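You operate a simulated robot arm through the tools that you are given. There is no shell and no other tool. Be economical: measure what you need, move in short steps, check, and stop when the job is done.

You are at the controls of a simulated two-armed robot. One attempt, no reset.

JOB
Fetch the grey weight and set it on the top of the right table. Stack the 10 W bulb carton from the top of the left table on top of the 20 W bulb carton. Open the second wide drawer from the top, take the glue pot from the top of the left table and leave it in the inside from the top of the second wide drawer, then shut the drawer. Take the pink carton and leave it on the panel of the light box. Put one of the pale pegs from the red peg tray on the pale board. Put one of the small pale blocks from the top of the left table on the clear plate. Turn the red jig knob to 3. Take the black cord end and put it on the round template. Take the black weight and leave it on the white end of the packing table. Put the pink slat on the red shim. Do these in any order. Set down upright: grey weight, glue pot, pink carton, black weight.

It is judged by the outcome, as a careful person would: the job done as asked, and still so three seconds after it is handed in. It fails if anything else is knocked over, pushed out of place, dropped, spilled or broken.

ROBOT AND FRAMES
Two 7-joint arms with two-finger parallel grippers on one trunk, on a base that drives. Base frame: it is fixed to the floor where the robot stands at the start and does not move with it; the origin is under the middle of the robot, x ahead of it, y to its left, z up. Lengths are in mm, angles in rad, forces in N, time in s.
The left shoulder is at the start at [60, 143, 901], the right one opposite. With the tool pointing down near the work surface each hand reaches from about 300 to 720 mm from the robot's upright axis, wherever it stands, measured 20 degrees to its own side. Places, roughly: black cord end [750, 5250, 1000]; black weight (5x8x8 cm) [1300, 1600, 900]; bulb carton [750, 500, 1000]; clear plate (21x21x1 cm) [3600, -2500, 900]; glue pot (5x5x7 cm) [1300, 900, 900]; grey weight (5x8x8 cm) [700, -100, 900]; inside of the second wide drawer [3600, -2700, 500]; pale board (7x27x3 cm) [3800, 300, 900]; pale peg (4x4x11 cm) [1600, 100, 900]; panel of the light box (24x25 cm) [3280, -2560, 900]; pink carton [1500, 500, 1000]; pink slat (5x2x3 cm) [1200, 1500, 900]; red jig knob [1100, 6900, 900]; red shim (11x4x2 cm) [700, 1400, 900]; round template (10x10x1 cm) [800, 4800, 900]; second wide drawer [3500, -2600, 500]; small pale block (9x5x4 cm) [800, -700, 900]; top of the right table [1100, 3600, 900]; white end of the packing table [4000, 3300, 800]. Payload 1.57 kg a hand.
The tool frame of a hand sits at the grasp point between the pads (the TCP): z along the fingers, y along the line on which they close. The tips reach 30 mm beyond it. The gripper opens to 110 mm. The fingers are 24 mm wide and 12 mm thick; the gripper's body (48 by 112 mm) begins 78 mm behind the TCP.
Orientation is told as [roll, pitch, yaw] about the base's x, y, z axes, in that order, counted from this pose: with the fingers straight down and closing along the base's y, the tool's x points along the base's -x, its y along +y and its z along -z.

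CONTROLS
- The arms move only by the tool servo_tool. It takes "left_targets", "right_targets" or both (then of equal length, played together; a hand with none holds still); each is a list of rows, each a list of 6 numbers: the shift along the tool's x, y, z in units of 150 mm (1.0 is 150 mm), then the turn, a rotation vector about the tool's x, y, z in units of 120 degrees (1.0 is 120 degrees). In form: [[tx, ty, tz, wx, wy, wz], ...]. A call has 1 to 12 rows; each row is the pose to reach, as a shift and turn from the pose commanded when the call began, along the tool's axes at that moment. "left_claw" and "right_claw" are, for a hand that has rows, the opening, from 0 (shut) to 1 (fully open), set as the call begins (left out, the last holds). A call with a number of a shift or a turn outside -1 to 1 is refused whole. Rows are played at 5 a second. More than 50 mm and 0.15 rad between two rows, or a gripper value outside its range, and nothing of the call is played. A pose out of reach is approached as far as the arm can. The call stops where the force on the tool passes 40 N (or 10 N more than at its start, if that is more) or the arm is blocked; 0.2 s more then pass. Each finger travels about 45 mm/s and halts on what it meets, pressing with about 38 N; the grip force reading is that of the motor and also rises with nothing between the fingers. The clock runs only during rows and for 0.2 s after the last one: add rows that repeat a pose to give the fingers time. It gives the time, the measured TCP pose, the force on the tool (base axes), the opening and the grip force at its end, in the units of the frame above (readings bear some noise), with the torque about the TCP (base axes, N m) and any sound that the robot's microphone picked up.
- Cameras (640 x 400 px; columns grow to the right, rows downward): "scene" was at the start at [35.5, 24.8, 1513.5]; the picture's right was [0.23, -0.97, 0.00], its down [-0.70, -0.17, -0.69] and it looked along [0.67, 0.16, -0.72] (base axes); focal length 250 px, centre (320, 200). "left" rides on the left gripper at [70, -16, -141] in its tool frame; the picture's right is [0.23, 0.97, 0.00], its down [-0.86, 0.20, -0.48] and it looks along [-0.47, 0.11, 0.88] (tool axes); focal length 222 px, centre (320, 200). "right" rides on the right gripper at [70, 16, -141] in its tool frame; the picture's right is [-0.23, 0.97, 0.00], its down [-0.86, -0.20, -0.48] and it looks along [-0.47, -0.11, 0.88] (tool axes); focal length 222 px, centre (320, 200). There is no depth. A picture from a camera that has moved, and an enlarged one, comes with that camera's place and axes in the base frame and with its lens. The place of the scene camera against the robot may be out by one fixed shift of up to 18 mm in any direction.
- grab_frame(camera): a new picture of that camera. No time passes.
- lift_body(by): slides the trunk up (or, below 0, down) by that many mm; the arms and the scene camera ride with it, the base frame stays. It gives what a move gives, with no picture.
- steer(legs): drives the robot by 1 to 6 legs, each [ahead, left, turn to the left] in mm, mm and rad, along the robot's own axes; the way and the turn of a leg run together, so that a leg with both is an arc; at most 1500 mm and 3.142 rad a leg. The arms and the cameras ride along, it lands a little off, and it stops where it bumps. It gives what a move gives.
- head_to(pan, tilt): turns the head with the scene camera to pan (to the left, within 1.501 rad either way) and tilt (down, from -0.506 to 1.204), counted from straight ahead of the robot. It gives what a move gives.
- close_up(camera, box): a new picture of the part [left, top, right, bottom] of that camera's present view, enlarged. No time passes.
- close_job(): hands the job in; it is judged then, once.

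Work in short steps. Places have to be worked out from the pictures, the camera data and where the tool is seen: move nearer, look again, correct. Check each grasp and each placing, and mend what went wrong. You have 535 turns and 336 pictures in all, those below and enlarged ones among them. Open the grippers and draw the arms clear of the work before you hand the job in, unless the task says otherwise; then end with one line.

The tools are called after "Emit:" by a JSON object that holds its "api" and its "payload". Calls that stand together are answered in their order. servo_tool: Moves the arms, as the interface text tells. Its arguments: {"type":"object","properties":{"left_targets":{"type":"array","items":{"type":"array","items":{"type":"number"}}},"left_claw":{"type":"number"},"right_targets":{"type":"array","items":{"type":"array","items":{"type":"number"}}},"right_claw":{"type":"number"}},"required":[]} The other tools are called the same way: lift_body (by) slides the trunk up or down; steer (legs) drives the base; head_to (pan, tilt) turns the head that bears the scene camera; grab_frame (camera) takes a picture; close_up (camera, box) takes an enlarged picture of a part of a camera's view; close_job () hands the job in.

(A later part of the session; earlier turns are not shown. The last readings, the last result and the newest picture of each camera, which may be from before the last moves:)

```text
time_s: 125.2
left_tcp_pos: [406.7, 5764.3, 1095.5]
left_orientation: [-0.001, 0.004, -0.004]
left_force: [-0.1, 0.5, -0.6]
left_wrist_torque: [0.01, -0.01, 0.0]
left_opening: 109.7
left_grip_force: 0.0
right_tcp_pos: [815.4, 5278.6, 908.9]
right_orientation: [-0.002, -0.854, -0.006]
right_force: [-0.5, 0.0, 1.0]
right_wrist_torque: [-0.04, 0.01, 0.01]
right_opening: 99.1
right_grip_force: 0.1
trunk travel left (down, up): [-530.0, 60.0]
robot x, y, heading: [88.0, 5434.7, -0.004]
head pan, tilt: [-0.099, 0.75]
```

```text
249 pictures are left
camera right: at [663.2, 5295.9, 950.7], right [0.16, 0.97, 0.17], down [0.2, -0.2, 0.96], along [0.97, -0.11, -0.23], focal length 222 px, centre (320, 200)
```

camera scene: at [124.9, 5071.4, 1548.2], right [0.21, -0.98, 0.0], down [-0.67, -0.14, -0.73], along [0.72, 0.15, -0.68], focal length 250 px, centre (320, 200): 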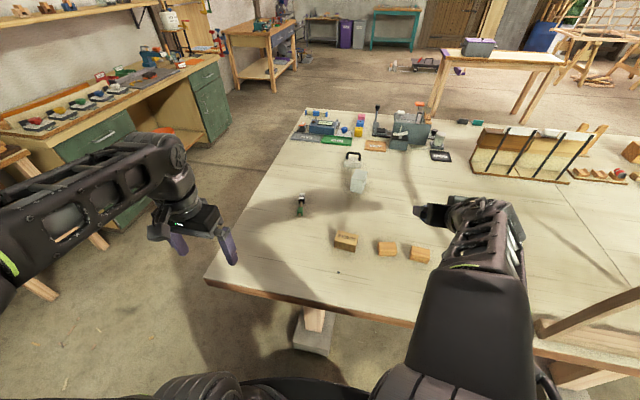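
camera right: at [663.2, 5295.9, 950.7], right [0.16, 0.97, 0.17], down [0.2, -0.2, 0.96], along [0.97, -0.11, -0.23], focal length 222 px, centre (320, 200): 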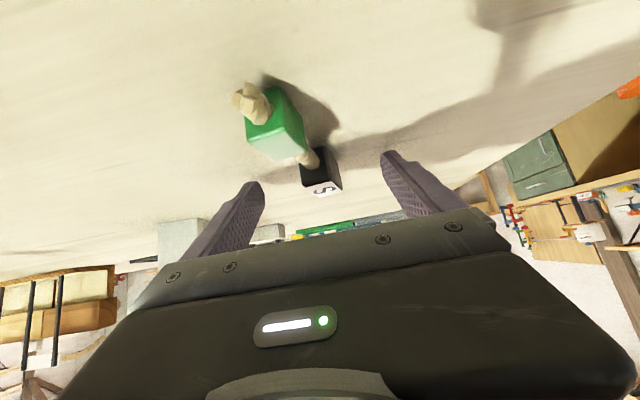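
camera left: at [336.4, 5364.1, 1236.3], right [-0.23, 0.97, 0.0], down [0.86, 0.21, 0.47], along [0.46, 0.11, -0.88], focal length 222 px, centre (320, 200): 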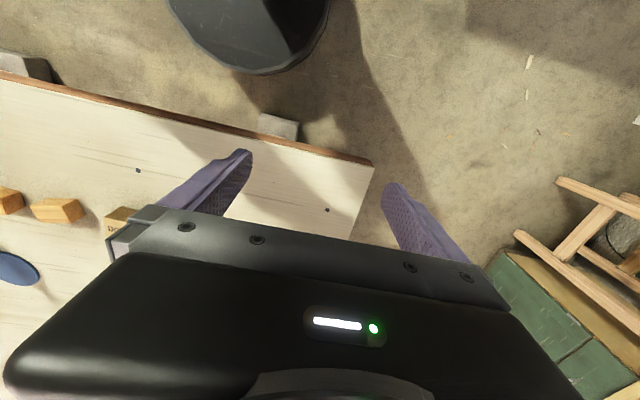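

The black end is between the fingertips. I close.

Emit:
{"api": "servo_tool", "payload": {"right_targets": [[0.008, 0, 0.008, 0, 0, 0], [0.008, 0, 0.008, 0, 0, 0], [0.008, 0, 0.008, 0, 0, 0], [0.008, 0, 0.008, 0, 0, 0], [0.008, 0, 0.008, 0, 0, 0], [0.008, 0, 0.008, 0, 0, 0], [0.008, 0, 0.008, 0, 0, 0], [0.008, 0, 0.008, 0, 0, 0], [0.008, 0, 0.008, 0, 0, 0]], "right_claw": 0.05}}

Emit:
{"api": "grab_frame", "payload": {"camera": "right"}}

```text
time_s: 127.2
left_tcp_pos: [407.3, 5763.2, 1094.8]
left_orientation: [-0.002, 0.006, -0.006]
left_force: [0.2, 0.4, -0.2]
left_wrist_torque: [-0.02, 0.0, -0.02]
left_opening: 110.3
left_grip_force: 0.2
right_tcp_pos: [814.3, 5278.5, 909.3]
right_orientation: [0.0, -0.855, -0.007]
right_force: [0.1, -0.9, 6.6]
right_wrist_torque: [-0.09, -0.1, -0.01]
right_opening: 21.0
right_grip_force: 34.2
trunk travel left (down, up): [-530.0, 60.0]
robot x, y, heading: [86.5, 5438.1, -0.007]
head pan, tilt: [-0.099, 0.75]
```

```text
248 pictures are left
camera right: at [663.0, 5295.9, 949.8], right [0.16, 0.97, 0.17], down [0.2, -0.2, 0.96], along [0.97, -0.11, -0.22], focal length 222 px, centre (320, 200)
```

right: 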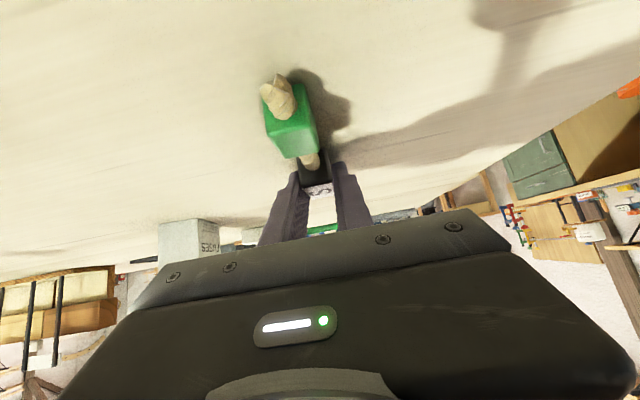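

Gripped (21 mm), table here ≈880. I lift 150 mm and look.

Emit:
{"api": "servo_tool", "payload": {"right_targets": [[-0.1, 0, -0.09, 0, 0, 0], [-0.3, 0, -0.26, 0, 0, 0], [-0.5, 0, -0.43, 0, 0, 0], [-0.7, 0, -0.61, 0, 0, 0], [-0.755, 0, -0.656, 0, 0, 0]]}}

Emit:
{"api": "grab_frame", "payload": {"camera": "right"}}

```text
time_s: 128.4
left_tcp_pos: [407.5, 5764.1, 1095.4]
left_orientation: [-0.001, 0.007, -0.006]
left_force: [-0.1, -0.5, 0.3]
left_wrist_torque: [0.01, 0.04, -0.01]
left_opening: 110.0
left_grip_force: 0.1
right_tcp_pos: [815.5, 5281.0, 1059.2]
right_orientation: [0.0, -0.854, -0.007]
right_force: [0.3, 0.1, 0.1]
right_wrist_torque: [-0.02, -0.02, 0.0]
right_opening: 21.1
right_grip_force: 34.6
trunk travel left (down, up): [-530.0, 60.0]
robot x, y, heading: [85.7, 5435.2, -0.008]
head pan, tilt: [-0.099, 0.75]
```

```text
247 pictures are left
camera right: at [663.9, 5297.8, 1100.3], right [0.16, 0.97, 0.17], down [0.2, -0.2, 0.96], along [0.97, -0.11, -0.23], focal length 222 px, centre (320, 200)
```

right: 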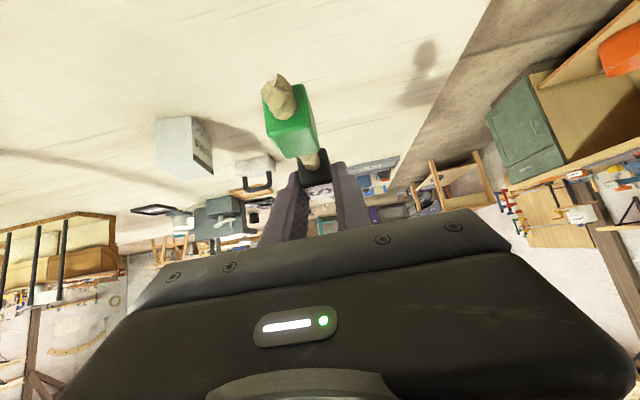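

The item is rigid and held. I drive right 478 mm to the template.

Emit:
{"api": "steer", "payload": {"legs": [[0, -478, 0.006]]}}

Emit:
{"api": "grab_frame", "payload": {"camera": "right"}}

Emit:
{"api": "grab_frame", "payload": {"camera": "scene"}}

```text
time_s: 131.3
left_tcp_pos: [405.4, 5280.7, 1095.7]
left_orientation: [-0.001, 0.007, -0.004]
left_force: [-0.5, -0.8, -0.2]
left_wrist_torque: [-0.01, 0.0, -0.02]
left_opening: 110.0
left_grip_force: 0.0
right_tcp_pos: [813.8, 4797.6, 1059.4]
right_orientation: [0.001, -0.853, -0.006]
right_force: [-1.1, -0.1, -1.6]
right_wrist_torque: [0.05, 0.0, 0.0]
right_opening: 21.1
right_grip_force: 34.6
trunk travel left (down, up): [-530.0, 60.0]
robot x, y, heading: [82.7, 4953.3, -0.012]
head pan, tilt: [-0.099, 0.75]
```

```text
246 pictures are left
camera right: at [661.7, 4814.1, 1100.0], right [0.16, 0.97, 0.17], down [0.2, -0.2, 0.96], along [0.97, -0.12, -0.23], focal length 222 px, centre (320, 200)
```

right: 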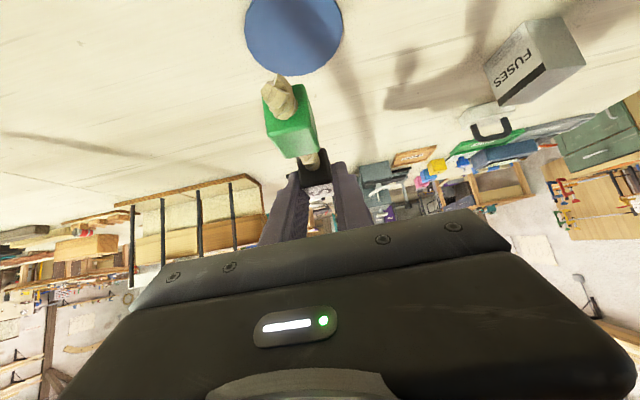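

```text
245 pictures are left
camera scene: at [123.3, 4950.1, 1548.1], right [-0.1, -0.99, 0.0], down [-0.68, 0.07, -0.73], along [0.73, -0.08, -0.68], focal length 250 px, centre (320, 200)
```

scene: 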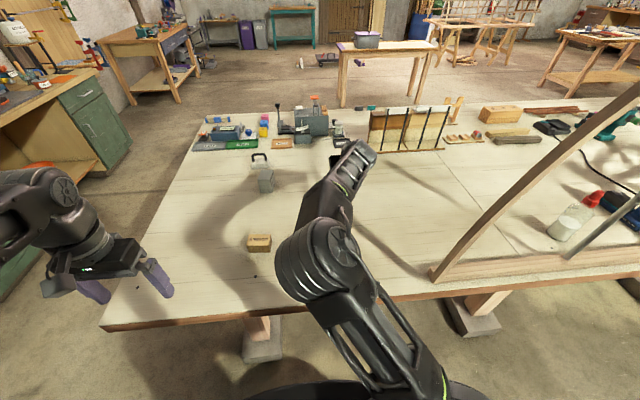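

Disc centre ≈(834,4799). I move forward 21 mm and lower 125 mm, then check.

Emit:
{"api": "servo_tool", "payload": {"right_targets": [[0.134, 0, 0.163, 0, 0, 0], [0.268, 0, 0.326, 0, 0, 0], [0.402, 0, 0.489, 0, 0, 0], [0.537, 0, 0.652, 0, 0, 0]]}}

Emit:
{"api": "grab_frame", "payload": {"camera": "right"}}

```text
time_s: 132.3
left_tcp_pos: [406.7, 5280.8, 1094.3]
left_orientation: [-0.002, 0.005, -0.005]
left_force: [0.1, 0.2, -0.5]
left_wrist_torque: [-0.01, 0.04, -0.01]
left_opening: 110.0
left_grip_force: 0.1
right_tcp_pos: [834.2, 4796.2, 933.3]
right_orientation: [-0.001, -0.854, -0.004]
right_force: [-0.1, -0.7, 0.0]
right_wrist_torque: [0.02, 0.01, -0.04]
right_opening: 21.3
right_grip_force: 34.8
trunk travel left (down, up): [-530.0, 60.0]
robot x, y, heading: [82.6, 4955.4, -0.006]
head pan, tilt: [-0.099, 0.75]
```

```text
244 pictures are left
camera right: at [683.4, 4813.7, 975.1], right [0.16, 0.97, 0.17], down [0.2, -0.2, 0.96], along [0.97, -0.12, -0.23], focal length 222 px, centre (320, 200)
```

right: 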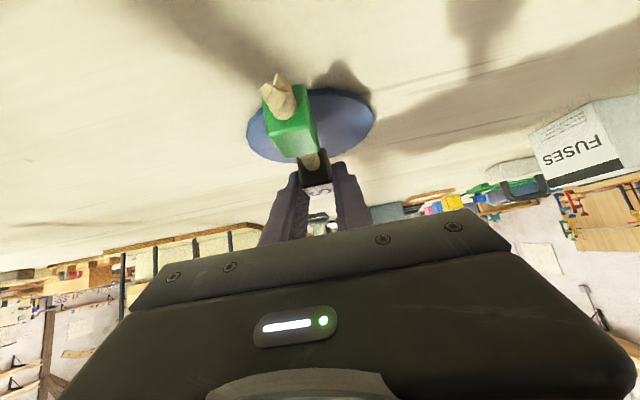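

Over the disc. I shift slightly (−6 x, +5 y) and lower gently to contact.

Emit:
{"api": "servo_tool", "payload": {"right_targets": [[0.026, 0.033, -0.03, 0, 0, 0], [0.076, 0.033, 0.014, 0, 0, 0], [0.1, 0.033, 0.035, 0, 0, 0], [0.112, 0.033, 0.045, 0, 0, 0]]}}

Emit:
{"api": "grab_frame", "payload": {"camera": "right"}}

```text
time_s: 133.3
left_tcp_pos: [406.6, 5279.6, 1095.5]
left_orientation: [0.0, 0.006, -0.006]
left_force: [0.0, -0.8, -0.2]
left_wrist_torque: [-0.02, 0.0, 0.02]
left_opening: 109.8
left_grip_force: 0.1
right_tcp_pos: [827.6, 4801.2, 917.4]
right_orientation: [0.001, -0.855, -0.009]
right_force: [0.2, -0.5, -0.3]
right_wrist_torque: [-0.02, 0.01, -0.01]
right_opening: 21.1
right_grip_force: 34.3
trunk travel left (down, up): [-530.0, 60.0]
robot x, y, heading: [79.8, 4952.5, -0.01]
head pan, tilt: [-0.099, 0.75]
```

```text
243 pictures are left
camera right: at [676.4, 4819.2, 958.0], right [0.16, 0.97, 0.17], down [0.2, -0.2, 0.96], along [0.97, -0.12, -0.23], focal length 222 px, centre (320, 200)
```

right: 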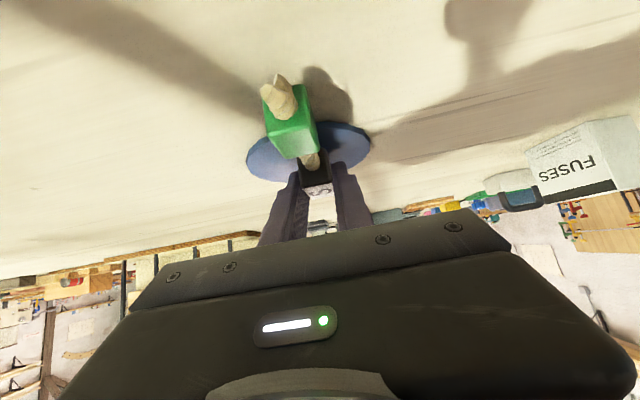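

No contact yet; I lower in 1.5 mm steps.

Emit:
{"api": "servo_tool", "payload": {"right_targets": [[0.008, 0, 0.007, 0, 0, 0], [0.016, 0, 0.014, 0, 0, 0], [0.024, 0, 0.021, 0, 0, 0]]}}

```text
time_s: 134.1
left_tcp_pos: [405.8, 5280.6, 1095.2]
left_orientation: [-0.001, 0.005, -0.006]
left_force: [-0.1, 0.2, 0.2]
left_wrist_torque: [0.01, 0.0, -0.04]
left_opening: 110.1
left_grip_force: 0.0
right_tcp_pos: [829.0, 4801.5, 912.7]
right_orientation: [0.001, -0.857, -0.008]
right_force: [-1.2, 0.9, 5.5]
right_wrist_torque: [-0.02, 0.0, -0.02]
right_opening: 20.9
right_grip_force: 33.6
trunk travel left (down, up): [-530.0, 60.0]
robot x, y, heading: [79.9, 4952.3, -0.007]
head pan, tilt: [-0.099, 0.75]
```

Contact. I open and rise straight up-back along the fingers.

Emit:
{"api": "servo_tool", "payload": {"right_targets": [[0, 0, 0, 0, 0, 0], [0, 0, 0, 0, 0, 0], [0, 0, 0, 0, 0, 0]], "right_claw": 0.6}}

Emit:
{"api": "servo_tool", "payload": {"right_targets": [[-0.2, 0, -0.19, 0, 0, 0], [-0.4, 0, -0.38, 0, 0, 0], [-0.6, 0, -0.57, 0, 0, 0]]}}

Emit:
{"api": "grab_frame", "payload": {"camera": "right"}}

```text
time_s: 134.9
left_tcp_pos: [405.5, 5281.3, 1094.3]
left_orientation: [0.0, 0.005, -0.006]
left_force: [0.0, -0.4, 0.2]
left_wrist_torque: [-0.03, 0.0, 0.01]
left_opening: 110.1
left_grip_force: 0.1
right_tcp_pos: [827.8, 4801.7, 914.2]
right_orientation: [0.0, -0.855, -0.007]
right_force: [0.9, 0.6, 10.0]
right_wrist_torque: [-0.01, -0.17, 0.0]
right_opening: 62.6
right_grip_force: 0.0
trunk travel left (down, up): [-530.0, 60.0]
robot x, y, heading: [83.8, 4956.8, -0.005]
head pan, tilt: [-0.099, 0.75]
```

```text
time_s: 135.7
left_tcp_pos: [404.1, 5279.6, 1095.4]
left_orientation: [0.001, 0.006, -0.005]
left_force: [0.7, -0.8, -0.4]
left_wrist_torque: [0.01, 0.01, 0.0]
left_opening: 110.0
left_grip_force: 0.1
right_tcp_pos: [823.7, 4801.8, 1037.2]
right_orientation: [0.0, -0.854, -0.007]
right_force: [0.4, -0.8, 0.9]
right_wrist_torque: [0.0, -0.05, 0.02]
right_opening: 66.3
right_grip_force: 0.0
trunk travel left (down, up): [-530.0, 60.0]
robot x, y, heading: [84.8, 4950.7, -0.003]
head pan, tilt: [-0.099, 0.75]
```

```text
242 pictures are left
camera right: at [671.8, 4819.0, 1078.9], right [0.16, 0.97, 0.17], down [0.2, -0.2, 0.96], along [0.97, -0.12, -0.23], focal length 222 px, centre (320, 200)
```

right: 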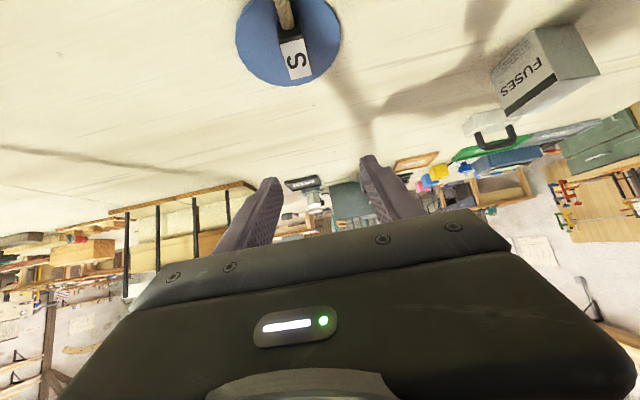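

The black end lies on the disc. Next the red jig knob on the wall bench (~[1130,7000,900]). I raise the trunk, back off a little and drive left past the table end.

Emit:
{"api": "lift_body", "payload": {"by": 50}}

Emit:
{"api": "steer", "payload": {"legs": [[-140, 0, 0], [0, 1250, 0.005]]}}

Emit:
{"api": "head_to", "payload": {"pan": 0.9, "tilt": 0.6}}

Emit:
{"api": "grab_frame", "payload": {"camera": "scene"}}

```text
time_s: 136.6
left_tcp_pos: [405.3, 5280.7, 1145.7]
left_orientation: [-0.002, 0.004, -0.004]
left_force: [0.6, 0.2, 0.3]
left_wrist_torque: [-0.02, -0.02, 0.0]
left_opening: 109.9
left_grip_force: 0.0
right_tcp_pos: [825.2, 4802.3, 1087.1]
right_orientation: [0.001, -0.853, -0.006]
right_force: [0.0, -0.1, -0.7]
right_wrist_torque: [-0.03, -0.01, -0.01]
right_opening: 65.9
right_grip_force: 0.1
trunk travel left (down, up): [-580.0, 10.0]
robot x, y, heading: [83.1, 4949.4, -0.006]
head pan, tilt: [-0.099, 0.75]
```

```text
time_s: 143.8
left_tcp_pos: [277.6, 6532.8, 1144.4]
left_orientation: [-0.003, 0.005, -0.012]
left_force: [-0.2, 0.1, 0.8]
left_wrist_torque: [0.0, -0.02, 0.01]
left_opening: 109.8
left_grip_force: 0.0
right_tcp_pos: [694.3, 6051.8, 1086.8]
right_orientation: [0.001, -0.854, -0.014]
right_force: [-0.6, -0.1, 0.7]
right_wrist_torque: [-0.01, 0.02, -0.03]
right_opening: 65.9
right_grip_force: 0.1
trunk travel left (down, up): [-580.0, 10.0]
robot x, y, heading: [-45.1, 6206.4, -0.01]
head pan, tilt: [-0.099, 0.75]
```

```text
time_s: 145.1
left_tcp_pos: [278.0, 6532.4, 1144.5]
left_orientation: [-0.001, 0.006, -0.013]
left_force: [-0.3, -0.2, 0.5]
left_wrist_torque: [-0.01, 0.02, 0.04]
left_opening: 110.0
left_grip_force: 0.1
right_tcp_pos: [693.4, 6050.9, 1086.7]
right_orientation: [0.0, -0.854, -0.013]
right_force: [-0.1, 0.4, 0.8]
right_wrist_torque: [0.0, 0.01, 0.0]
right_opening: 66.2
right_grip_force: 0.1
trunk travel left (down, up): [-580.0, 10.0]
robot x, y, heading: [-46.3, 6206.7, -0.01]
head pan, tilt: [0.901, 0.6]
```

```text
241 pictures are left
camera scene: at [-33.0, 6282.1, 1611.0], right [0.78, -0.63, 0.0], down [-0.36, -0.44, -0.82], along [0.52, 0.64, -0.57], focal length 250 px, centre (320, 200)
```

scene: 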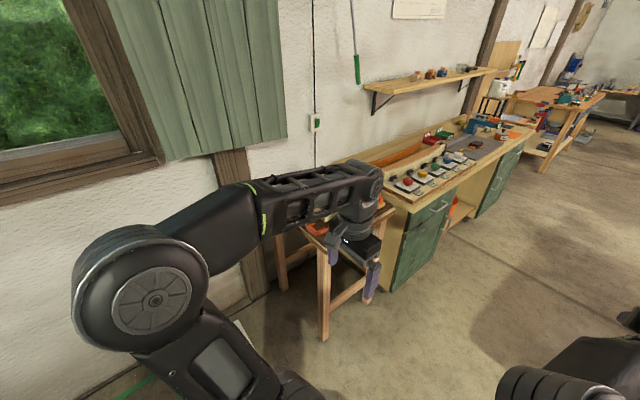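

Knob triangulates to ≈[1108,6917,905]. I first retract the right hand and turn it vertical.

Emit:
{"api": "servo_tool", "payload": {"right_targets": [[0.11, 0, -0.126, 0, 0.068, 0], [0.22, 0, -0.252, 0, 0.136, 0], [0.33, 0, -0.378, 0, 0.204, 0], [0.44, 0, -0.504, 0, 0.272, 0], [0.55, 0, -0.63, 0, 0.34, 0], [0.656, 0, -0.7547, 0, 0.408, 0]]}}

Emit:
{"api": "servo_tool", "payload": {"right_targets": [[0.25, -0.1, 0, 0, 0, 0], [0.5, -0.2, 0, 0, 0, 0], [0.75, -0.3, 0, 0, 0, 0], [1, -0.4, 0, 0, 0, 0]]}}

Emit:
{"api": "steer", "payload": {"legs": [[800, 0, 0]]}}

Emit:
{"api": "grab_frame", "payload": {"camera": "scene"}}

```text
time_s: 146.5
left_tcp_pos: [277.5, 6532.2, 1144.5]
left_orientation: [-0.003, 0.006, -0.012]
left_force: [0.8, 0.3, -0.9]
left_wrist_torque: [0.01, -0.01, 0.02]
left_opening: 110.2
left_grip_force: 0.0
right_tcp_pos: [534.8, 6054.5, 1085.7]
right_orientation: [0.001, -0.002, -0.013]
right_force: [0.0, -0.1, 0.1]
right_wrist_torque: [-0.01, 0.0, 0.03]
right_opening: 65.9
right_grip_force: 0.1
right hand out of reach, approached as far as the arm can: row 6
trunk travel left (down, up): [-580.0, 10.0]
robot x, y, heading: [-45.9, 6211.7, -0.009]
head pan, tilt: [0.901, 0.6]
```

```text
time_s: 147.5
left_tcp_pos: [276.8, 6532.6, 1145.9]
left_orientation: [-0.003, 0.006, -0.01]
left_force: [-0.5, -0.5, 0.2]
left_wrist_torque: [0.03, 0.0, 0.03]
left_opening: 110.0
left_grip_force: 0.1
right_tcp_pos: [381.7, 5996.6, 1084.9]
right_orientation: [0.001, 0.0, -0.012]
right_force: [-0.1, 1.6, 0.9]
right_wrist_torque: [-0.02, -0.03, 0.01]
right_opening: 66.1
right_grip_force: 0.2
trunk travel left (down, up): [-580.0, 10.0]
robot x, y, heading: [-46.3, 6207.7, -0.01]
head pan, tilt: [0.901, 0.6]
```

```text
time_s: 151.8
left_tcp_pos: [1078.7, 6524.4, 1145.9]
left_orientation: [-0.002, 0.006, -0.011]
left_force: [-0.5, 0.2, -0.5]
left_wrist_torque: [-0.03, 0.01, 0.03]
left_opening: 110.0
left_grip_force: 0.1
right_tcp_pos: [1184.8, 5989.2, 1084.2]
right_orientation: [0.0, 0.001, -0.014]
right_force: [0.9, -1.2, 0.1]
right_wrist_torque: [-0.02, 0.05, -0.03]
right_opening: 65.9
right_grip_force: 0.0
trunk travel left (down, up): [-580.0, 10.0]
robot x, y, heading: [757.8, 6201.5, -0.009]
head pan, tilt: [0.901, 0.6]
```

```text
240 pictures are left
camera scene: at [768.1, 6273.9, 1611.0], right [0.78, -0.63, 0.0], down [-0.36, -0.44, -0.82], along [0.52, 0.64, -0.57], focal length 250 px, centre (320, 200)
```

scene: 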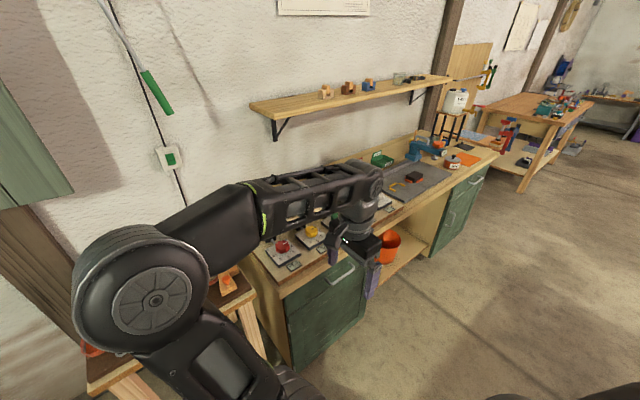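

I turn left to face the bench.

Emit:
{"api": "steer", "payload": {"legs": [[0, 0, 1.58]]}}

Emit:
{"api": "head_to", "payload": {"pan": -0.3, "tilt": 0.8}}

Emit:
{"api": "grab_frame", "payload": {"camera": "scene"}}

```text
time_s: 156.2
left_tcp_pos: [411.0, 6504.9, 1144.0]
left_orientation: [-0.002, 0.003, 1.615]
left_force: [-0.3, -0.3, -0.5]
left_wrist_torque: [-0.02, 0.02, 0.0]
left_opening: 110.1
left_grip_force: 0.2
right_tcp_pos: [941.0, 6639.0, 1086.1]
right_orientation: [-0.002, -0.001, 1.613]
right_force: [-0.8, 0.6, -0.3]
right_wrist_torque: [0.04, -0.03, 0.02]
right_opening: 65.9
right_grip_force: 0.1
trunk travel left (down, up): [-580.0, 10.0]
robot x, y, heading: [754.1, 6199.5, 1.613]
head pan, tilt: [0.901, 0.6]
```

```text
time_s: 157.6
left_tcp_pos: [411.3, 6503.9, 1145.1]
left_orientation: [-0.002, 0.005, 1.615]
left_force: [0.3, 0.1, 0.3]
left_wrist_torque: [0.06, -0.01, 0.0]
left_opening: 110.2
left_grip_force: 0.0
right_tcp_pos: [941.4, 6638.2, 1085.3]
right_orientation: [0.0, -0.001, 1.614]
right_force: [0.0, -0.5, -0.3]
right_wrist_torque: [0.0, 0.03, -0.02]
right_opening: 66.2
right_grip_force: 0.1
trunk travel left (down, up): [-580.0, 10.0]
robot x, y, heading: [756.8, 6201.8, 1.619]
head pan, tilt: [-0.3, 0.799]
```

```text
239 pictures are left
camera scene: at [763.3, 6253.0, 1594.1], right [0.97, -0.25, 0.0], down [-0.18, -0.69, -0.7], along [0.17, 0.67, -0.72], focal length 250 px, centre (320, 200)
```

scene: 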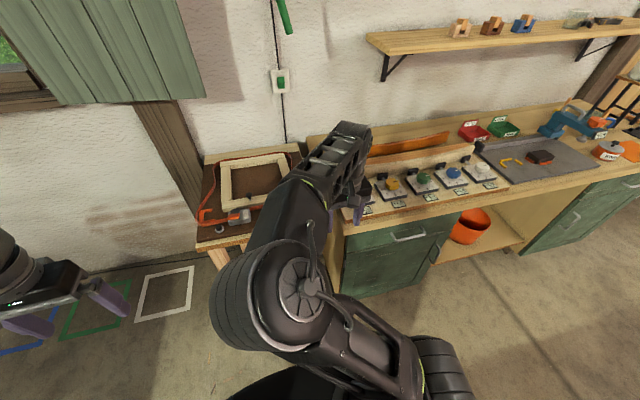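

Emit:
{"api": "grab_frame", "payload": {"camera": "right"}}

Emit:
{"api": "head_to", "payload": {"pan": -0.5, "tilt": 0.7}}

Emit:
{"api": "close_up", "payload": {"camera": "scene", "box": [220, 140, 420, 265]}}

```text
238 pictures are left
camera right: at [927.9, 6569.2, 1227.3], right [-0.98, 0.18, 0.0], down [0.16, 0.86, 0.48], along [0.09, 0.47, -0.88], focal length 222 px, centre (320, 200)
```

right: 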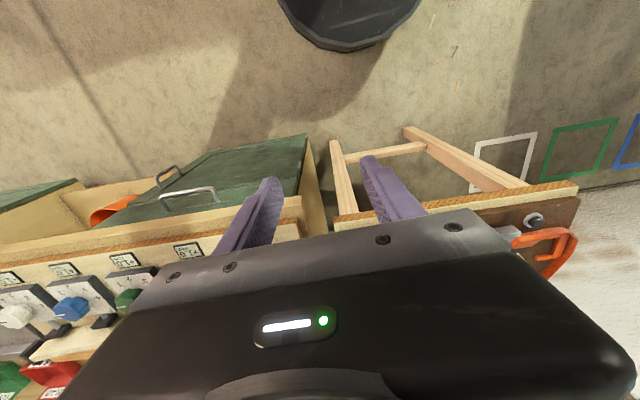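

```text
time_s: 158.3
left_tcp_pos: [411.9, 6504.5, 1145.3]
left_orientation: [-0.003, 0.005, 1.616]
left_force: [0.0, 1.0, 0.0]
left_wrist_torque: [0.02, -0.01, -0.03]
left_opening: 110.2
left_grip_force: 0.1
right_tcp_pos: [941.9, 6639.0, 1085.2]
right_orientation: [0.0, 0.0, 1.613]
right_force: [0.3, 0.0, 0.4]
right_wrist_torque: [0.04, 0.03, 0.01]
right_opening: 66.0
right_grip_force: 0.0
trunk travel left (down, up): [-580.0, 10.0]
robot x, y, heading: [755.2, 6199.6, 1.618]
head pan, tilt: [-0.499, 0.7]
```

```text
3.20 times, centred on (320, 202) of scene
camera zoom: at [780.2, 6251.3, 1602.3], right [0.9, -0.44, 0.0], down [-0.28, -0.58, -0.76], along [0.33, 0.69, -0.64], focal length 799 px, centre (320, 192)
```

zoom: 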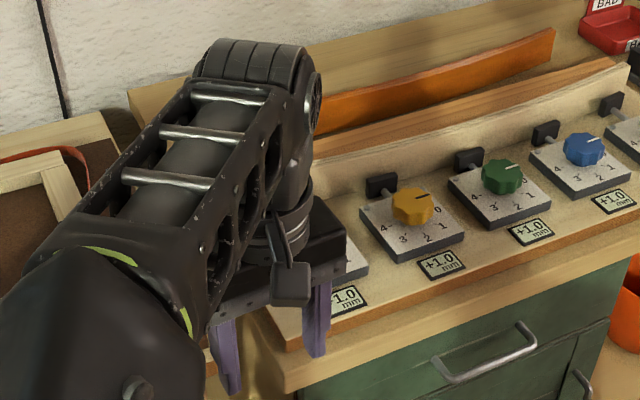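

The dial is labelled 0–4 around the knob, but the red one is hidden. I shift the robot right 330 mm to view it.

Emit:
{"api": "steer", "payload": {"legs": [[0, -330, -0.04]]}}

Emit:
{"api": "head_to", "payload": {"pan": 0.0, "tilt": 0.8}}

Emit:
{"api": "grab_frame", "payload": {"camera": "scene"}}

Emit:
{"api": "close_up", "payload": {"camera": "scene", "box": [240, 120, 400, 220]}}

```text
time_s: 160.5
left_tcp_pos: [755.5, 6526.8, 1146.1]
left_orientation: [-0.001, 0.006, 1.576]
left_force: [0.5, 0.8, 0.4]
left_wrist_torque: [0.0, 0.03, 0.02]
left_opening: 109.7
left_grip_force: 0.0
right_tcp_pos: [1290.3, 6640.7, 1085.0]
right_orientation: [0.002, 0.001, 1.574]
right_force: [-0.6, -1.0, 0.4]
right_wrist_torque: [0.01, 0.01, 0.01]
right_opening: 66.0
right_grip_force: 0.1
trunk travel left (down, up): [-580.0, 10.0]
robot x, y, heading: [1086.9, 6203.5, 1.574]
head pan, tilt: [-0.499, 0.7]
```

```text
time_s: 161.4
left_tcp_pos: [755.3, 6525.2, 1145.6]
left_orientation: [-0.001, 0.005, 1.575]
left_force: [-0.1, -0.6, 0.0]
left_wrist_torque: [0.02, 0.01, 0.01]
left_opening: 109.9
left_grip_force: 0.1
right_tcp_pos: [1290.2, 6639.2, 1083.7]
right_orientation: [0.0, -0.001, 1.576]
right_force: [0.0, -1.2, 0.4]
right_wrist_torque: [-0.02, 0.0, 0.01]
right_opening: 66.2
right_grip_force: 0.1
trunk travel left (down, up): [-580.0, 10.0]
robot x, y, heading: [1083.1, 6206.3, 1.577]
head pan, tilt: [0.0, 0.799]
```

```text
236 pictures are left
camera scene: at [1072.1, 6263.9, 1594.1], right [1.0, 0.0, 0.0], down [0.0, -0.72, -0.7], along [0.0, 0.7, -0.72], focal length 250 px, centre (320, 200)
```

scene: 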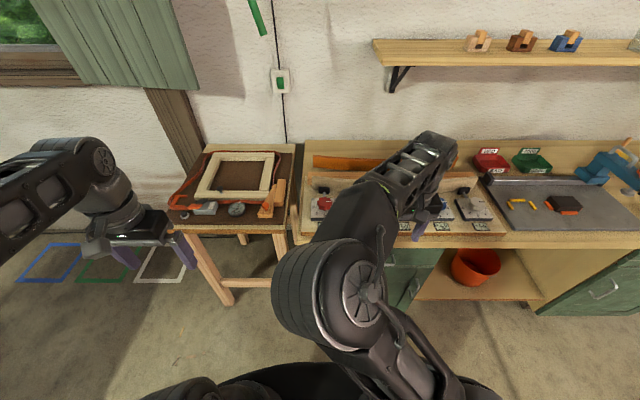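

```text
4.00 times, centred on (320, 170) of scene
camera zoom: at [1072.1, 6263.9, 1594.1], right [1.0, 0.0, 0.0], down [0.0, -0.72, -0.7], along [0.0, 0.7, -0.72], focal length 998 px, centre (320, 320)
```

zoom: 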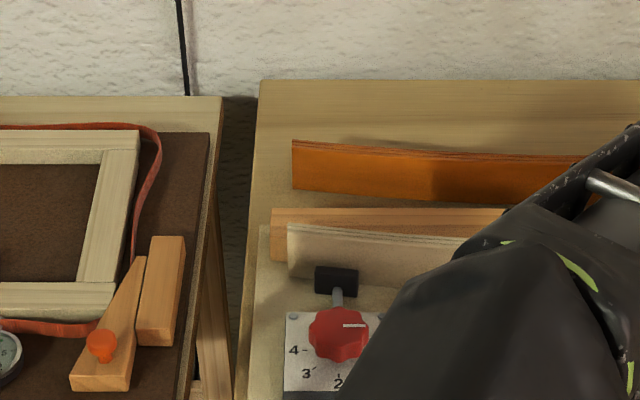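

The pointer is at 0 (east); 2 is due south, 3 south-west. I move the robot so the right hand comes before the red knob.

Emit:
{"api": "steer", "payload": {"legs": [[0, 195, 0], [150, 0, 0]]}}

Emit:
{"api": "grab_frame", "payload": {"camera": "right"}}

Emit:
{"api": "grab_frame", "payload": {"camera": "scene"}}

```text
time_s: 163.9
left_tcp_pos: [564.4, 6681.2, 1146.6]
left_orientation: [0.0, 0.006, 1.566]
left_force: [0.1, 0.3, -0.7]
left_wrist_torque: [-0.07, 0.0, -0.03]
left_opening: 110.3
left_grip_force: 0.0
right_tcp_pos: [1099.6, 6789.6, 1084.5]
right_orientation: [0.001, 0.001, 1.566]
right_force: [0.4, 0.6, 0.1]
right_wrist_torque: [-0.03, 0.04, -0.02]
right_opening: 66.0
right_grip_force: 0.1
trunk travel left (down, up): [-580.0, 10.0]
robot x, y, heading: [889.7, 6358.2, 1.568]
head pan, tilt: [0.0, 0.799]
```

```text
234 pictures are left
camera right: at [1083.1, 6720.4, 1226.8], right [-0.97, 0.23, 0.0], down [0.2, 0.85, 0.48], along [0.11, 0.46, -0.88], focal length 222 px, centre (320, 200)
```

right: 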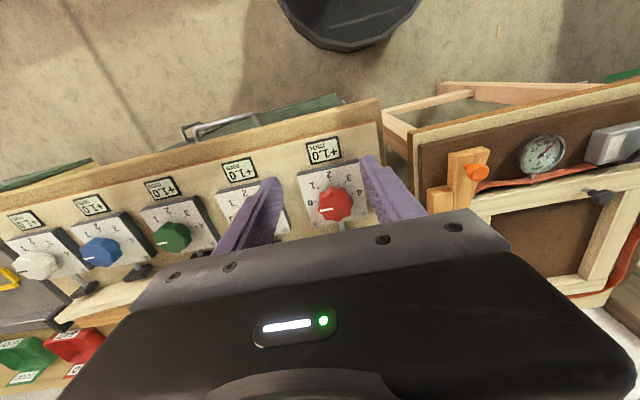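

```text
233 pictures are left
camera scene: at [878.9, 6416.4, 1594.0], right [1.0, 0.0, 0.0], down [0.0, -0.72, -0.7], along [0.0, 0.7, -0.72], focal length 250 px, centre (320, 200)
```

scene: 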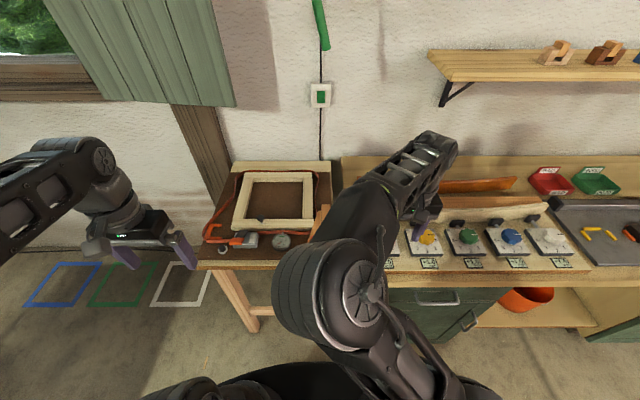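

Excellent: the red knob is between the fingers. I enlarge it to read the dial.

Emit:
{"api": "close_up", "payload": {"camera": "right", "box": [280, 120, 400, 240]}}

```text
3.33 times, centred on (340, 180) of right
camera zoom: at [1083.1, 6720.4, 1226.8], right [-0.97, 0.23, 0.0], down [0.2, 0.85, 0.48], along [0.11, 0.46, -0.88], focal length 740 px, centre (253, 267)
```

zoom: 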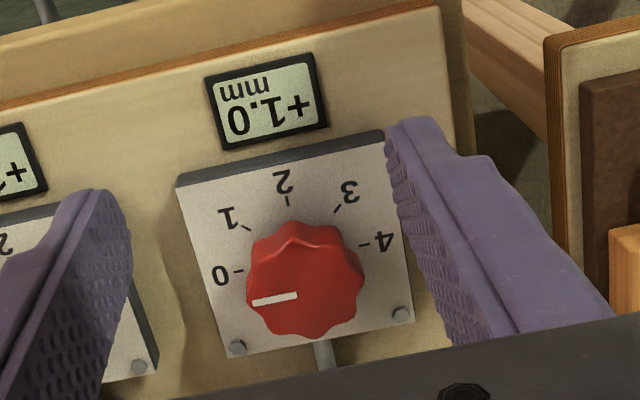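

Dial marks are 45° apart: 0 east, 3 at south-west, so 135° clockwise; the knob centre is ≈(1100,6897), top ≈913. I move above it.

Emit:
{"api": "servo_tool", "payload": {"right_targets": [[-0.235, 0, 0.17, 0, 0, 0], [-0.47, 0, 0.35, 0, 0, 0], [-0.713, 0, 0.533, 0, 0, 0]], "right_claw": 0.7}}

Emit:
{"api": "grab_frame", "payload": {"camera": "right"}}

```text
time_s: 164.8
left_tcp_pos: [563.4, 6681.2, 1145.2]
left_orientation: [-0.002, 0.007, 1.565]
left_force: [-1.2, -0.4, 0.2]
left_wrist_torque: [0.0, -0.03, 0.01]
left_opening: 109.9
left_grip_force: 0.1
right_tcp_pos: [1100.9, 6897.5, 1005.6]
right_orientation: [0.0, 0.001, 1.564]
right_force: [0.2, 0.1, -0.4]
right_wrist_torque: [-0.01, 0.02, -0.01]
right_opening: 76.8
right_grip_force: 0.0
trunk travel left (down, up): [-580.0, 10.0]
robot x, y, heading: [892.7, 6357.2, 1.57]
head pan, tilt: [0.0, 0.799]
```

```text
231 pictures are left
camera right: at [1084.6, 6827.7, 1147.5], right [-0.97, 0.23, 0.0], down [0.2, 0.85, 0.48], along [0.11, 0.46, -0.88], focal length 222 px, centre (320, 200)
```

right: 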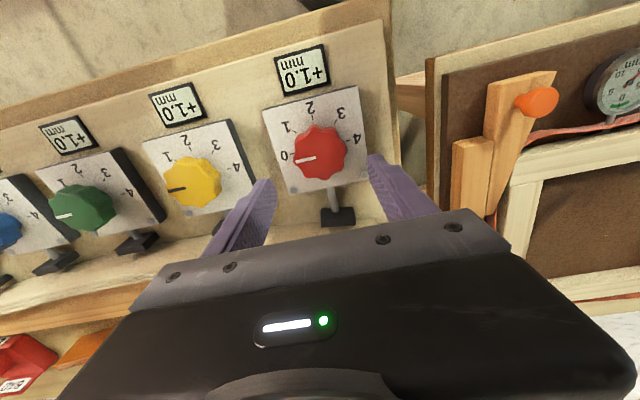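

Refined knob top ≈(1100,6891,924). I pre-rotate the gripper 67° counterclockwise above it.

Emit:
{"api": "servo_tool", "payload": {"right_targets": [[0.04, 0, 0, 0, 0, -0.07], [0.04, 0, 0, 0, 0, -0.14], [0.04, 0, 0, 0, 0, -0.21], [0.04, 0, 0, 0, 0, -0.28], [0.04, 0, 0, 0, 0, -0.35], [0.04, 0, 0, 0, 0, -0.42], [0.04, 0, 0, 0, 0, -0.49], [0.04, 0, 0, 0, 0, -0.56]]}}

Emit:
{"api": "grab_frame", "payload": {"camera": "right"}}

Emit:
{"api": "grab_frame", "payload": {"camera": "scene"}}

```text
time_s: 166.6
left_tcp_pos: [564.1, 6680.5, 1144.3]
left_orientation: [-0.001, 0.007, 1.566]
left_force: [0.0, -0.3, -1.1]
left_wrist_torque: [0.02, 0.03, 0.01]
left_opening: 110.0
left_grip_force: 0.1
right_tcp_pos: [1099.7, 6888.8, 1004.9]
right_orientation: [0.002, 0.0, 2.74]
right_force: [0.3, -0.3, 0.3]
right_wrist_torque: [-0.02, 0.02, 0.02]
right_opening: 77.2
right_grip_force: 0.0
trunk travel left (down, up): [-580.0, 10.0]
robot x, y, heading: [890.3, 6357.8, 1.568]
head pan, tilt: [0.0, 0.799]
```

```text
230 pictures are left
camera right: at [1157.7, 6847.4, 1147.1], right [-0.59, -0.81, 0.0], down [-0.71, 0.52, 0.48], along [-0.39, 0.28, -0.88], focal length 222 px, centre (320, 200)
```

right: 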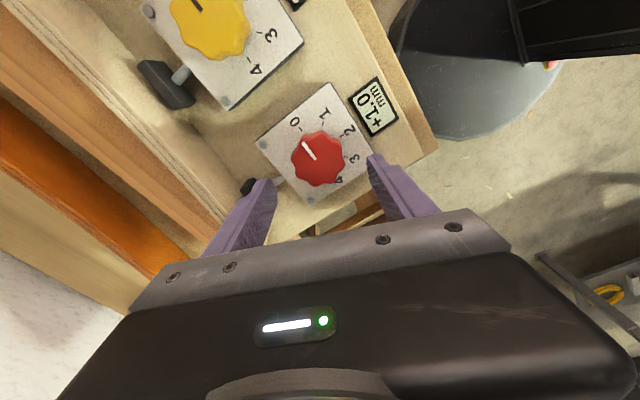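

```text
229 pictures are left
camera scene: at [879.0, 6414.6, 1594.1], right [1.0, 0.0, 0.0], down [0.0, -0.72, -0.7], along [0.0, 0.7, -0.72], focal length 250 px, centre (320, 200)
```

scene: 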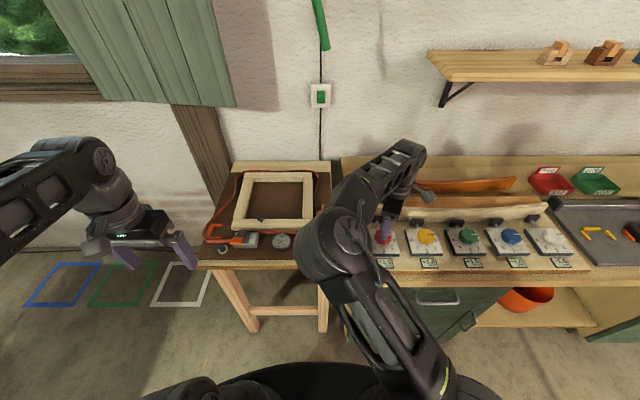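

To keep the fingers clear of the stop rod north of the knob I'll use two 67.5° turns with a regrip. I rotate 32° back, then descend with a 66 mm opening.

Emit:
{"api": "servo_tool", "payload": {"right_targets": [[0, 0, 0, 0, 0, 0.068], [0, 0, 0, 0, 0, 0.136], [0, 0, 0, 0, 0, 0.203], [0, 0, 0, 0, 0, 0.271]], "right_claw": 0.6}}

Emit:
{"api": "grab_frame", "payload": {"camera": "right"}}

```text
time_s: 167.6
left_tcp_pos: [563.6, 6681.0, 1143.6]
left_orientation: [0.0, 0.005, 1.565]
left_force: [0.4, -0.3, 0.9]
left_wrist_torque: [-0.04, 0.01, 0.0]
left_opening: 110.1
left_grip_force: 0.0
right_tcp_pos: [1099.5, 6889.2, 1004.9]
right_orientation: [-0.001, -0.001, 2.166]
right_force: [0.2, 0.4, 0.0]
right_wrist_torque: [-0.03, -0.01, -0.04]
right_opening: 65.7
right_grip_force: 0.1
trunk travel left (down, up): [-580.0, 10.0]
robot x, y, heading: [892.8, 6357.3, 1.564]
head pan, tilt: [0.0, 0.799]
```

```text
228 pictures are left
camera right: at [1126.0, 6822.2, 1147.1], right [-0.93, -0.36, 0.0], down [-0.32, 0.82, 0.48], along [-0.17, 0.45, -0.88], focal length 222 px, centre (320, 200)
```

right: 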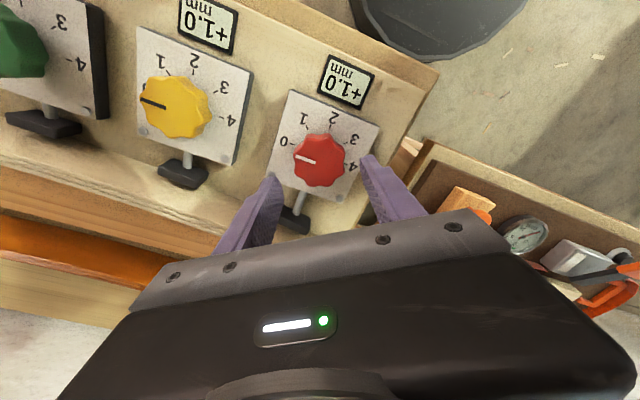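

Knob is centred. I descend 62 mm.

Emit:
{"api": "servo_tool", "payload": {"right_targets": [[0, 0, 0.2, 0, 0, 0], [0, 0, 0.35, 0, 0, 0], [0, 0, 0.413, 0, 0, 0]]}}

Emit:
{"api": "grab_frame", "payload": {"camera": "right"}}

```text
time_s: 168.3
left_tcp_pos: [564.2, 6679.9, 1144.5]
left_orientation: [-0.001, 0.004, 1.565]
left_force: [-1.4, -0.1, -0.7]
left_wrist_torque: [0.02, -0.01, 0.0]
left_opening: 109.7
left_grip_force: 0.1
right_tcp_pos: [1101.0, 6888.4, 942.1]
right_orientation: [0.002, 0.002, 2.168]
right_force: [0.5, -0.4, 0.1]
right_wrist_torque: [0.0, 0.0, -0.01]
right_opening: 66.3
right_grip_force: 0.1
trunk travel left (down, up): [-580.0, 10.0]
robot x, y, heading: [892.7, 6360.3, 1.57]
head pan, tilt: [0.0, 0.799]
```

```text
227 pictures are left
camera right: at [1126.7, 6822.1, 1085.4], right [-0.93, -0.36, 0.0], down [-0.32, 0.82, 0.48], along [-0.17, 0.45, -0.88], focal length 222 px, centre (320, 200)
```

right: 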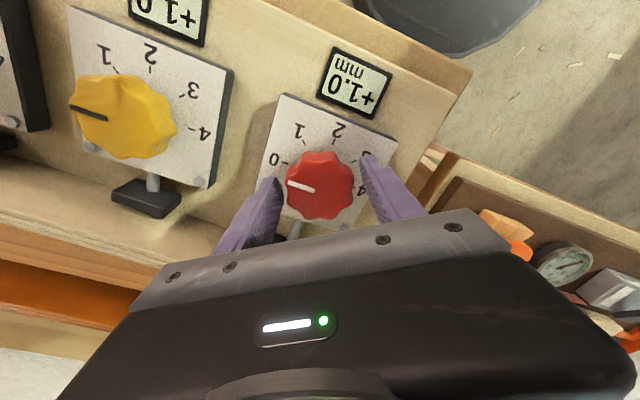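

I lower 4 mm more and close on the knob.

Emit:
{"api": "servo_tool", "payload": {"right_targets": [[0, 0.008, 0.027, 0, 0, 0], [0, 0.008, 0.027, 0, 0, 0]]}}

Emit:
{"api": "servo_tool", "payload": {"right_targets": [[0, 0, 0, 0, 0, 0], [0, 0, 0, 0, 0, 0], [0, 0, 0, 0, 0, 0], [0, 0, 0, 0, 0, 0]], "right_claw": 0.2}}

Emit:
{"api": "grab_frame", "payload": {"camera": "right"}}

```text
time_s: 168.9
left_tcp_pos: [564.2, 6680.0, 1145.7]
left_orientation: [-0.002, 0.004, 1.566]
left_force: [-0.5, -0.1, 0.5]
left_wrist_torque: [0.0, 0.01, -0.01]
left_opening: 110.1
left_grip_force: 0.0
right_tcp_pos: [1099.4, 6887.8, 937.8]
right_orientation: [0.0, 0.001, 2.169]
right_force: [1.3, -0.4, 0.5]
right_wrist_torque: [-0.04, 0.03, 0.01]
right_opening: 66.0
right_grip_force: 0.1
trunk travel left (down, up): [-580.0, 10.0]
robot x, y, heading: [893.2, 6360.7, 1.57]
head pan, tilt: [0.0, 0.799]
```

```text
time_s: 169.9
left_tcp_pos: [564.5, 6680.2, 1145.9]
left_orientation: [0.0, 0.003, 1.565]
left_force: [-0.3, 0.6, -0.5]
left_wrist_torque: [-0.01, 0.01, -0.02]
left_opening: 110.1
left_grip_force: 0.0
right_tcp_pos: [1101.2, 6888.9, 938.6]
right_orientation: [-0.003, -0.001, 2.17]
right_force: [8.8, 8.8, 1.2]
right_wrist_torque: [0.52, -0.6, -0.04]
right_opening: 51.5
right_grip_force: 42.1
trunk travel left (down, up): [-580.0, 10.0]
robot x, y, heading: [891.2, 6357.9, 1.559]
head pan, tilt: [0.0, 0.799]
```

```text
226 pictures are left
camera right: at [1127.0, 6822.6, 1081.2], right [-0.93, -0.36, 0.0], down [-0.32, 0.82, 0.48], along [-0.17, 0.45, -0.88], focal length 222 px, centre (320, 200)
```

right: 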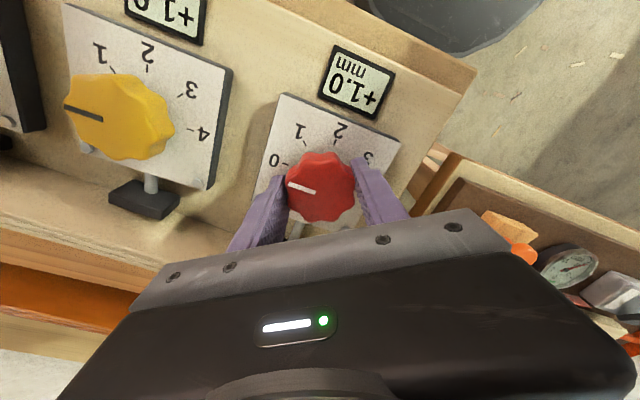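

Gripped (51.5 mm). I turn 67.5° clockwise.

Emit:
{"api": "servo_tool", "payload": {"right_targets": [[0, 0, 0, 0, 0, 0.07], [0, 0, 0, 0, 0, 0.14], [0, 0, 0, 0, 0, 0.21], [0, 0, 0, 0, 0, 0.28], [0, 0, 0, 0, 0, 0.35], [0, 0, 0, 0, 0, 0.42], [0, 0, 0, 0, 0, 0.49], [0, 0, 0, 0, 0, 0.5625]]}}

Emit:
{"api": "grab_frame", "payload": {"camera": "right"}}

```text
refused: row 8 steps farther than a row can; nothing moved
```

```text
225 pictures are left
camera right: at [1127.0, 6822.6, 1081.2], right [-0.93, -0.36, 0.0], down [-0.32, 0.82, 0.48], along [-0.17, 0.45, -0.88], focal length 222 px, centre (320, 200)
```

right: 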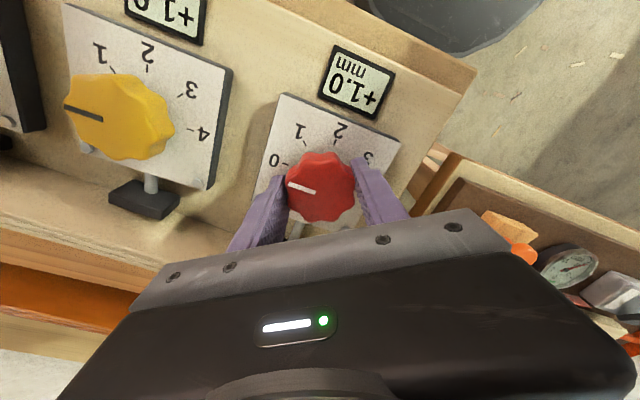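

The last row was slightly too long; I repeat with even steps.

Emit:
{"api": "servo_tool", "payload": {"right_targets": [[0, 0, 0, 0, 0, 0.07], [0, 0, 0, 0, 0, 0.14], [0, 0, 0, 0, 0, 0.21], [0, 0, 0, 0, 0, 0.28], [0, 0, 0, 0, 0, 0.35], [0, 0, 0, 0, 0, 0.42], [0, 0, 0, 0, 0, 0.49], [0, 0, 0, 0, 0, 0.56]]}}

Emit:
{"api": "grab_frame", "payload": {"camera": "right"}}

```text
time_s: 171.8
left_tcp_pos: [563.8, 6680.8, 1145.6]
left_orientation: [-0.002, 0.004, 1.566]
left_force: [-0.4, 0.1, 0.8]
left_wrist_torque: [0.03, -0.03, -0.02]
left_opening: 110.0
left_grip_force: 0.0
right_tcp_pos: [1098.1, 6888.1, 938.4]
right_orientation: [0.001, 0.001, 0.997]
right_force: [2.7, 11.6, 8.9]
right_wrist_torque: [-0.18, 0.45, 0.01]
right_opening: 51.6
right_grip_force: 44.5
trunk travel left (down, up): [-580.0, 10.0]
robot x, y, heading: [889.2, 6359.7, 1.569]
head pan, tilt: [0.0, 0.799]
```

```text
224 pictures are left
camera right: at [1047.5, 6839.8, 1081.3], right [-0.69, 0.72, 0.0], down [0.63, 0.61, 0.48], along [0.34, 0.33, -0.88], focal length 222 px, centre (320, 200)
```

right: 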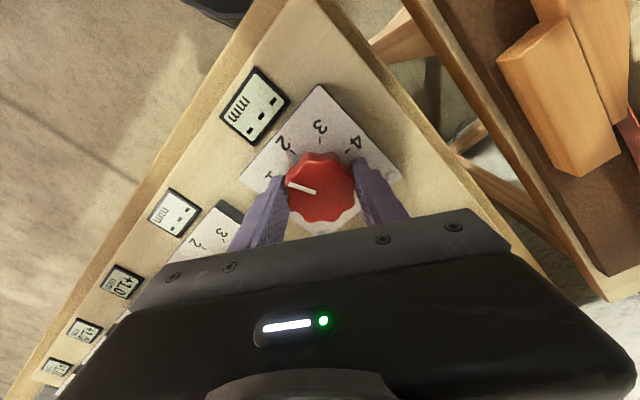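

The knob follows the hand (pointer between 1 and 2). I open, rotate back, and regrip.

Emit:
{"api": "servo_tool", "payload": {"right_targets": [[0, 0, 0, 0, 0, 0], [0, 0, 0, 0, 0, 0], [0, 0, 0, 0, 0, 0]], "right_claw": 0.62}}

Emit:
{"api": "servo_tool", "payload": {"right_targets": [[0, 0, 0, 0, 0, -0.07], [0, 0, 0, 0, 0, -0.14], [0, 0, 0, 0, 0, -0.21], [0, 0, 0, 0, 0, -0.28], [0, 0, 0, 0, 0, -0.35], [0, 0, 0, 0, 0, -0.42], [0, 0, 0, 0, 0, -0.49], [0, 0, 0, 0, 0, -0.56]]}}

Emit:
{"api": "close_up", "payload": {"camera": "right", "box": [230, 70, 430, 250]}}

```text
time_s: 172.6
left_tcp_pos: [563.9, 6680.0, 1145.9]
left_orientation: [-0.002, 0.005, 1.564]
left_force: [-0.1, 0.7, -0.1]
left_wrist_torque: [-0.01, -0.01, -0.02]
left_opening: 110.1
left_grip_force: 0.1
right_tcp_pos: [1098.3, 6888.7, 939.3]
right_orientation: [0.001, 0.002, 0.997]
right_force: [0.6, -0.2, 0.4]
right_wrist_torque: [0.01, 0.01, -0.01]
right_opening: 68.2
right_grip_force: 0.1
trunk travel left (down, up): [-580.0, 10.0]
robot x, y, heading: [890.0, 6357.2, 1.568]
head pan, tilt: [0.0, 0.799]
```

```text
time_s: 174.3
left_tcp_pos: [563.1, 6679.7, 1144.9]
left_orientation: [-0.002, 0.006, 1.565]
left_force: [-0.6, 0.0, 0.3]
left_wrist_torque: [-0.03, 0.03, -0.03]
left_opening: 110.0
left_grip_force: 0.0
right_tcp_pos: [1099.4, 6888.0, 939.3]
right_orientation: [0.0, 0.0, 2.173]
right_force: [-0.4, -0.6, 0.9]
right_wrist_torque: [-0.01, -0.01, -0.02]
right_opening: 68.1
right_grip_force: 0.1
trunk travel left (down, up): [-580.0, 10.0]
robot x, y, heading: [892.1, 6355.8, 1.566]
head pan, tilt: [0.0, 0.799]
```

```text
2.22 times, centred on (330, 160) of right
camera zoom: at [1125.7, 6821.8, 1081.7], right [-0.93, -0.36, 0.0], down [-0.32, 0.82, 0.48], along [-0.17, 0.44, -0.88], focal length 494 px, centre (298, 289)
```

zoom: 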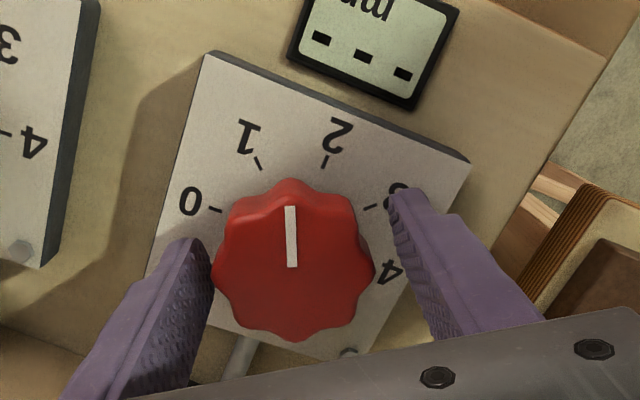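

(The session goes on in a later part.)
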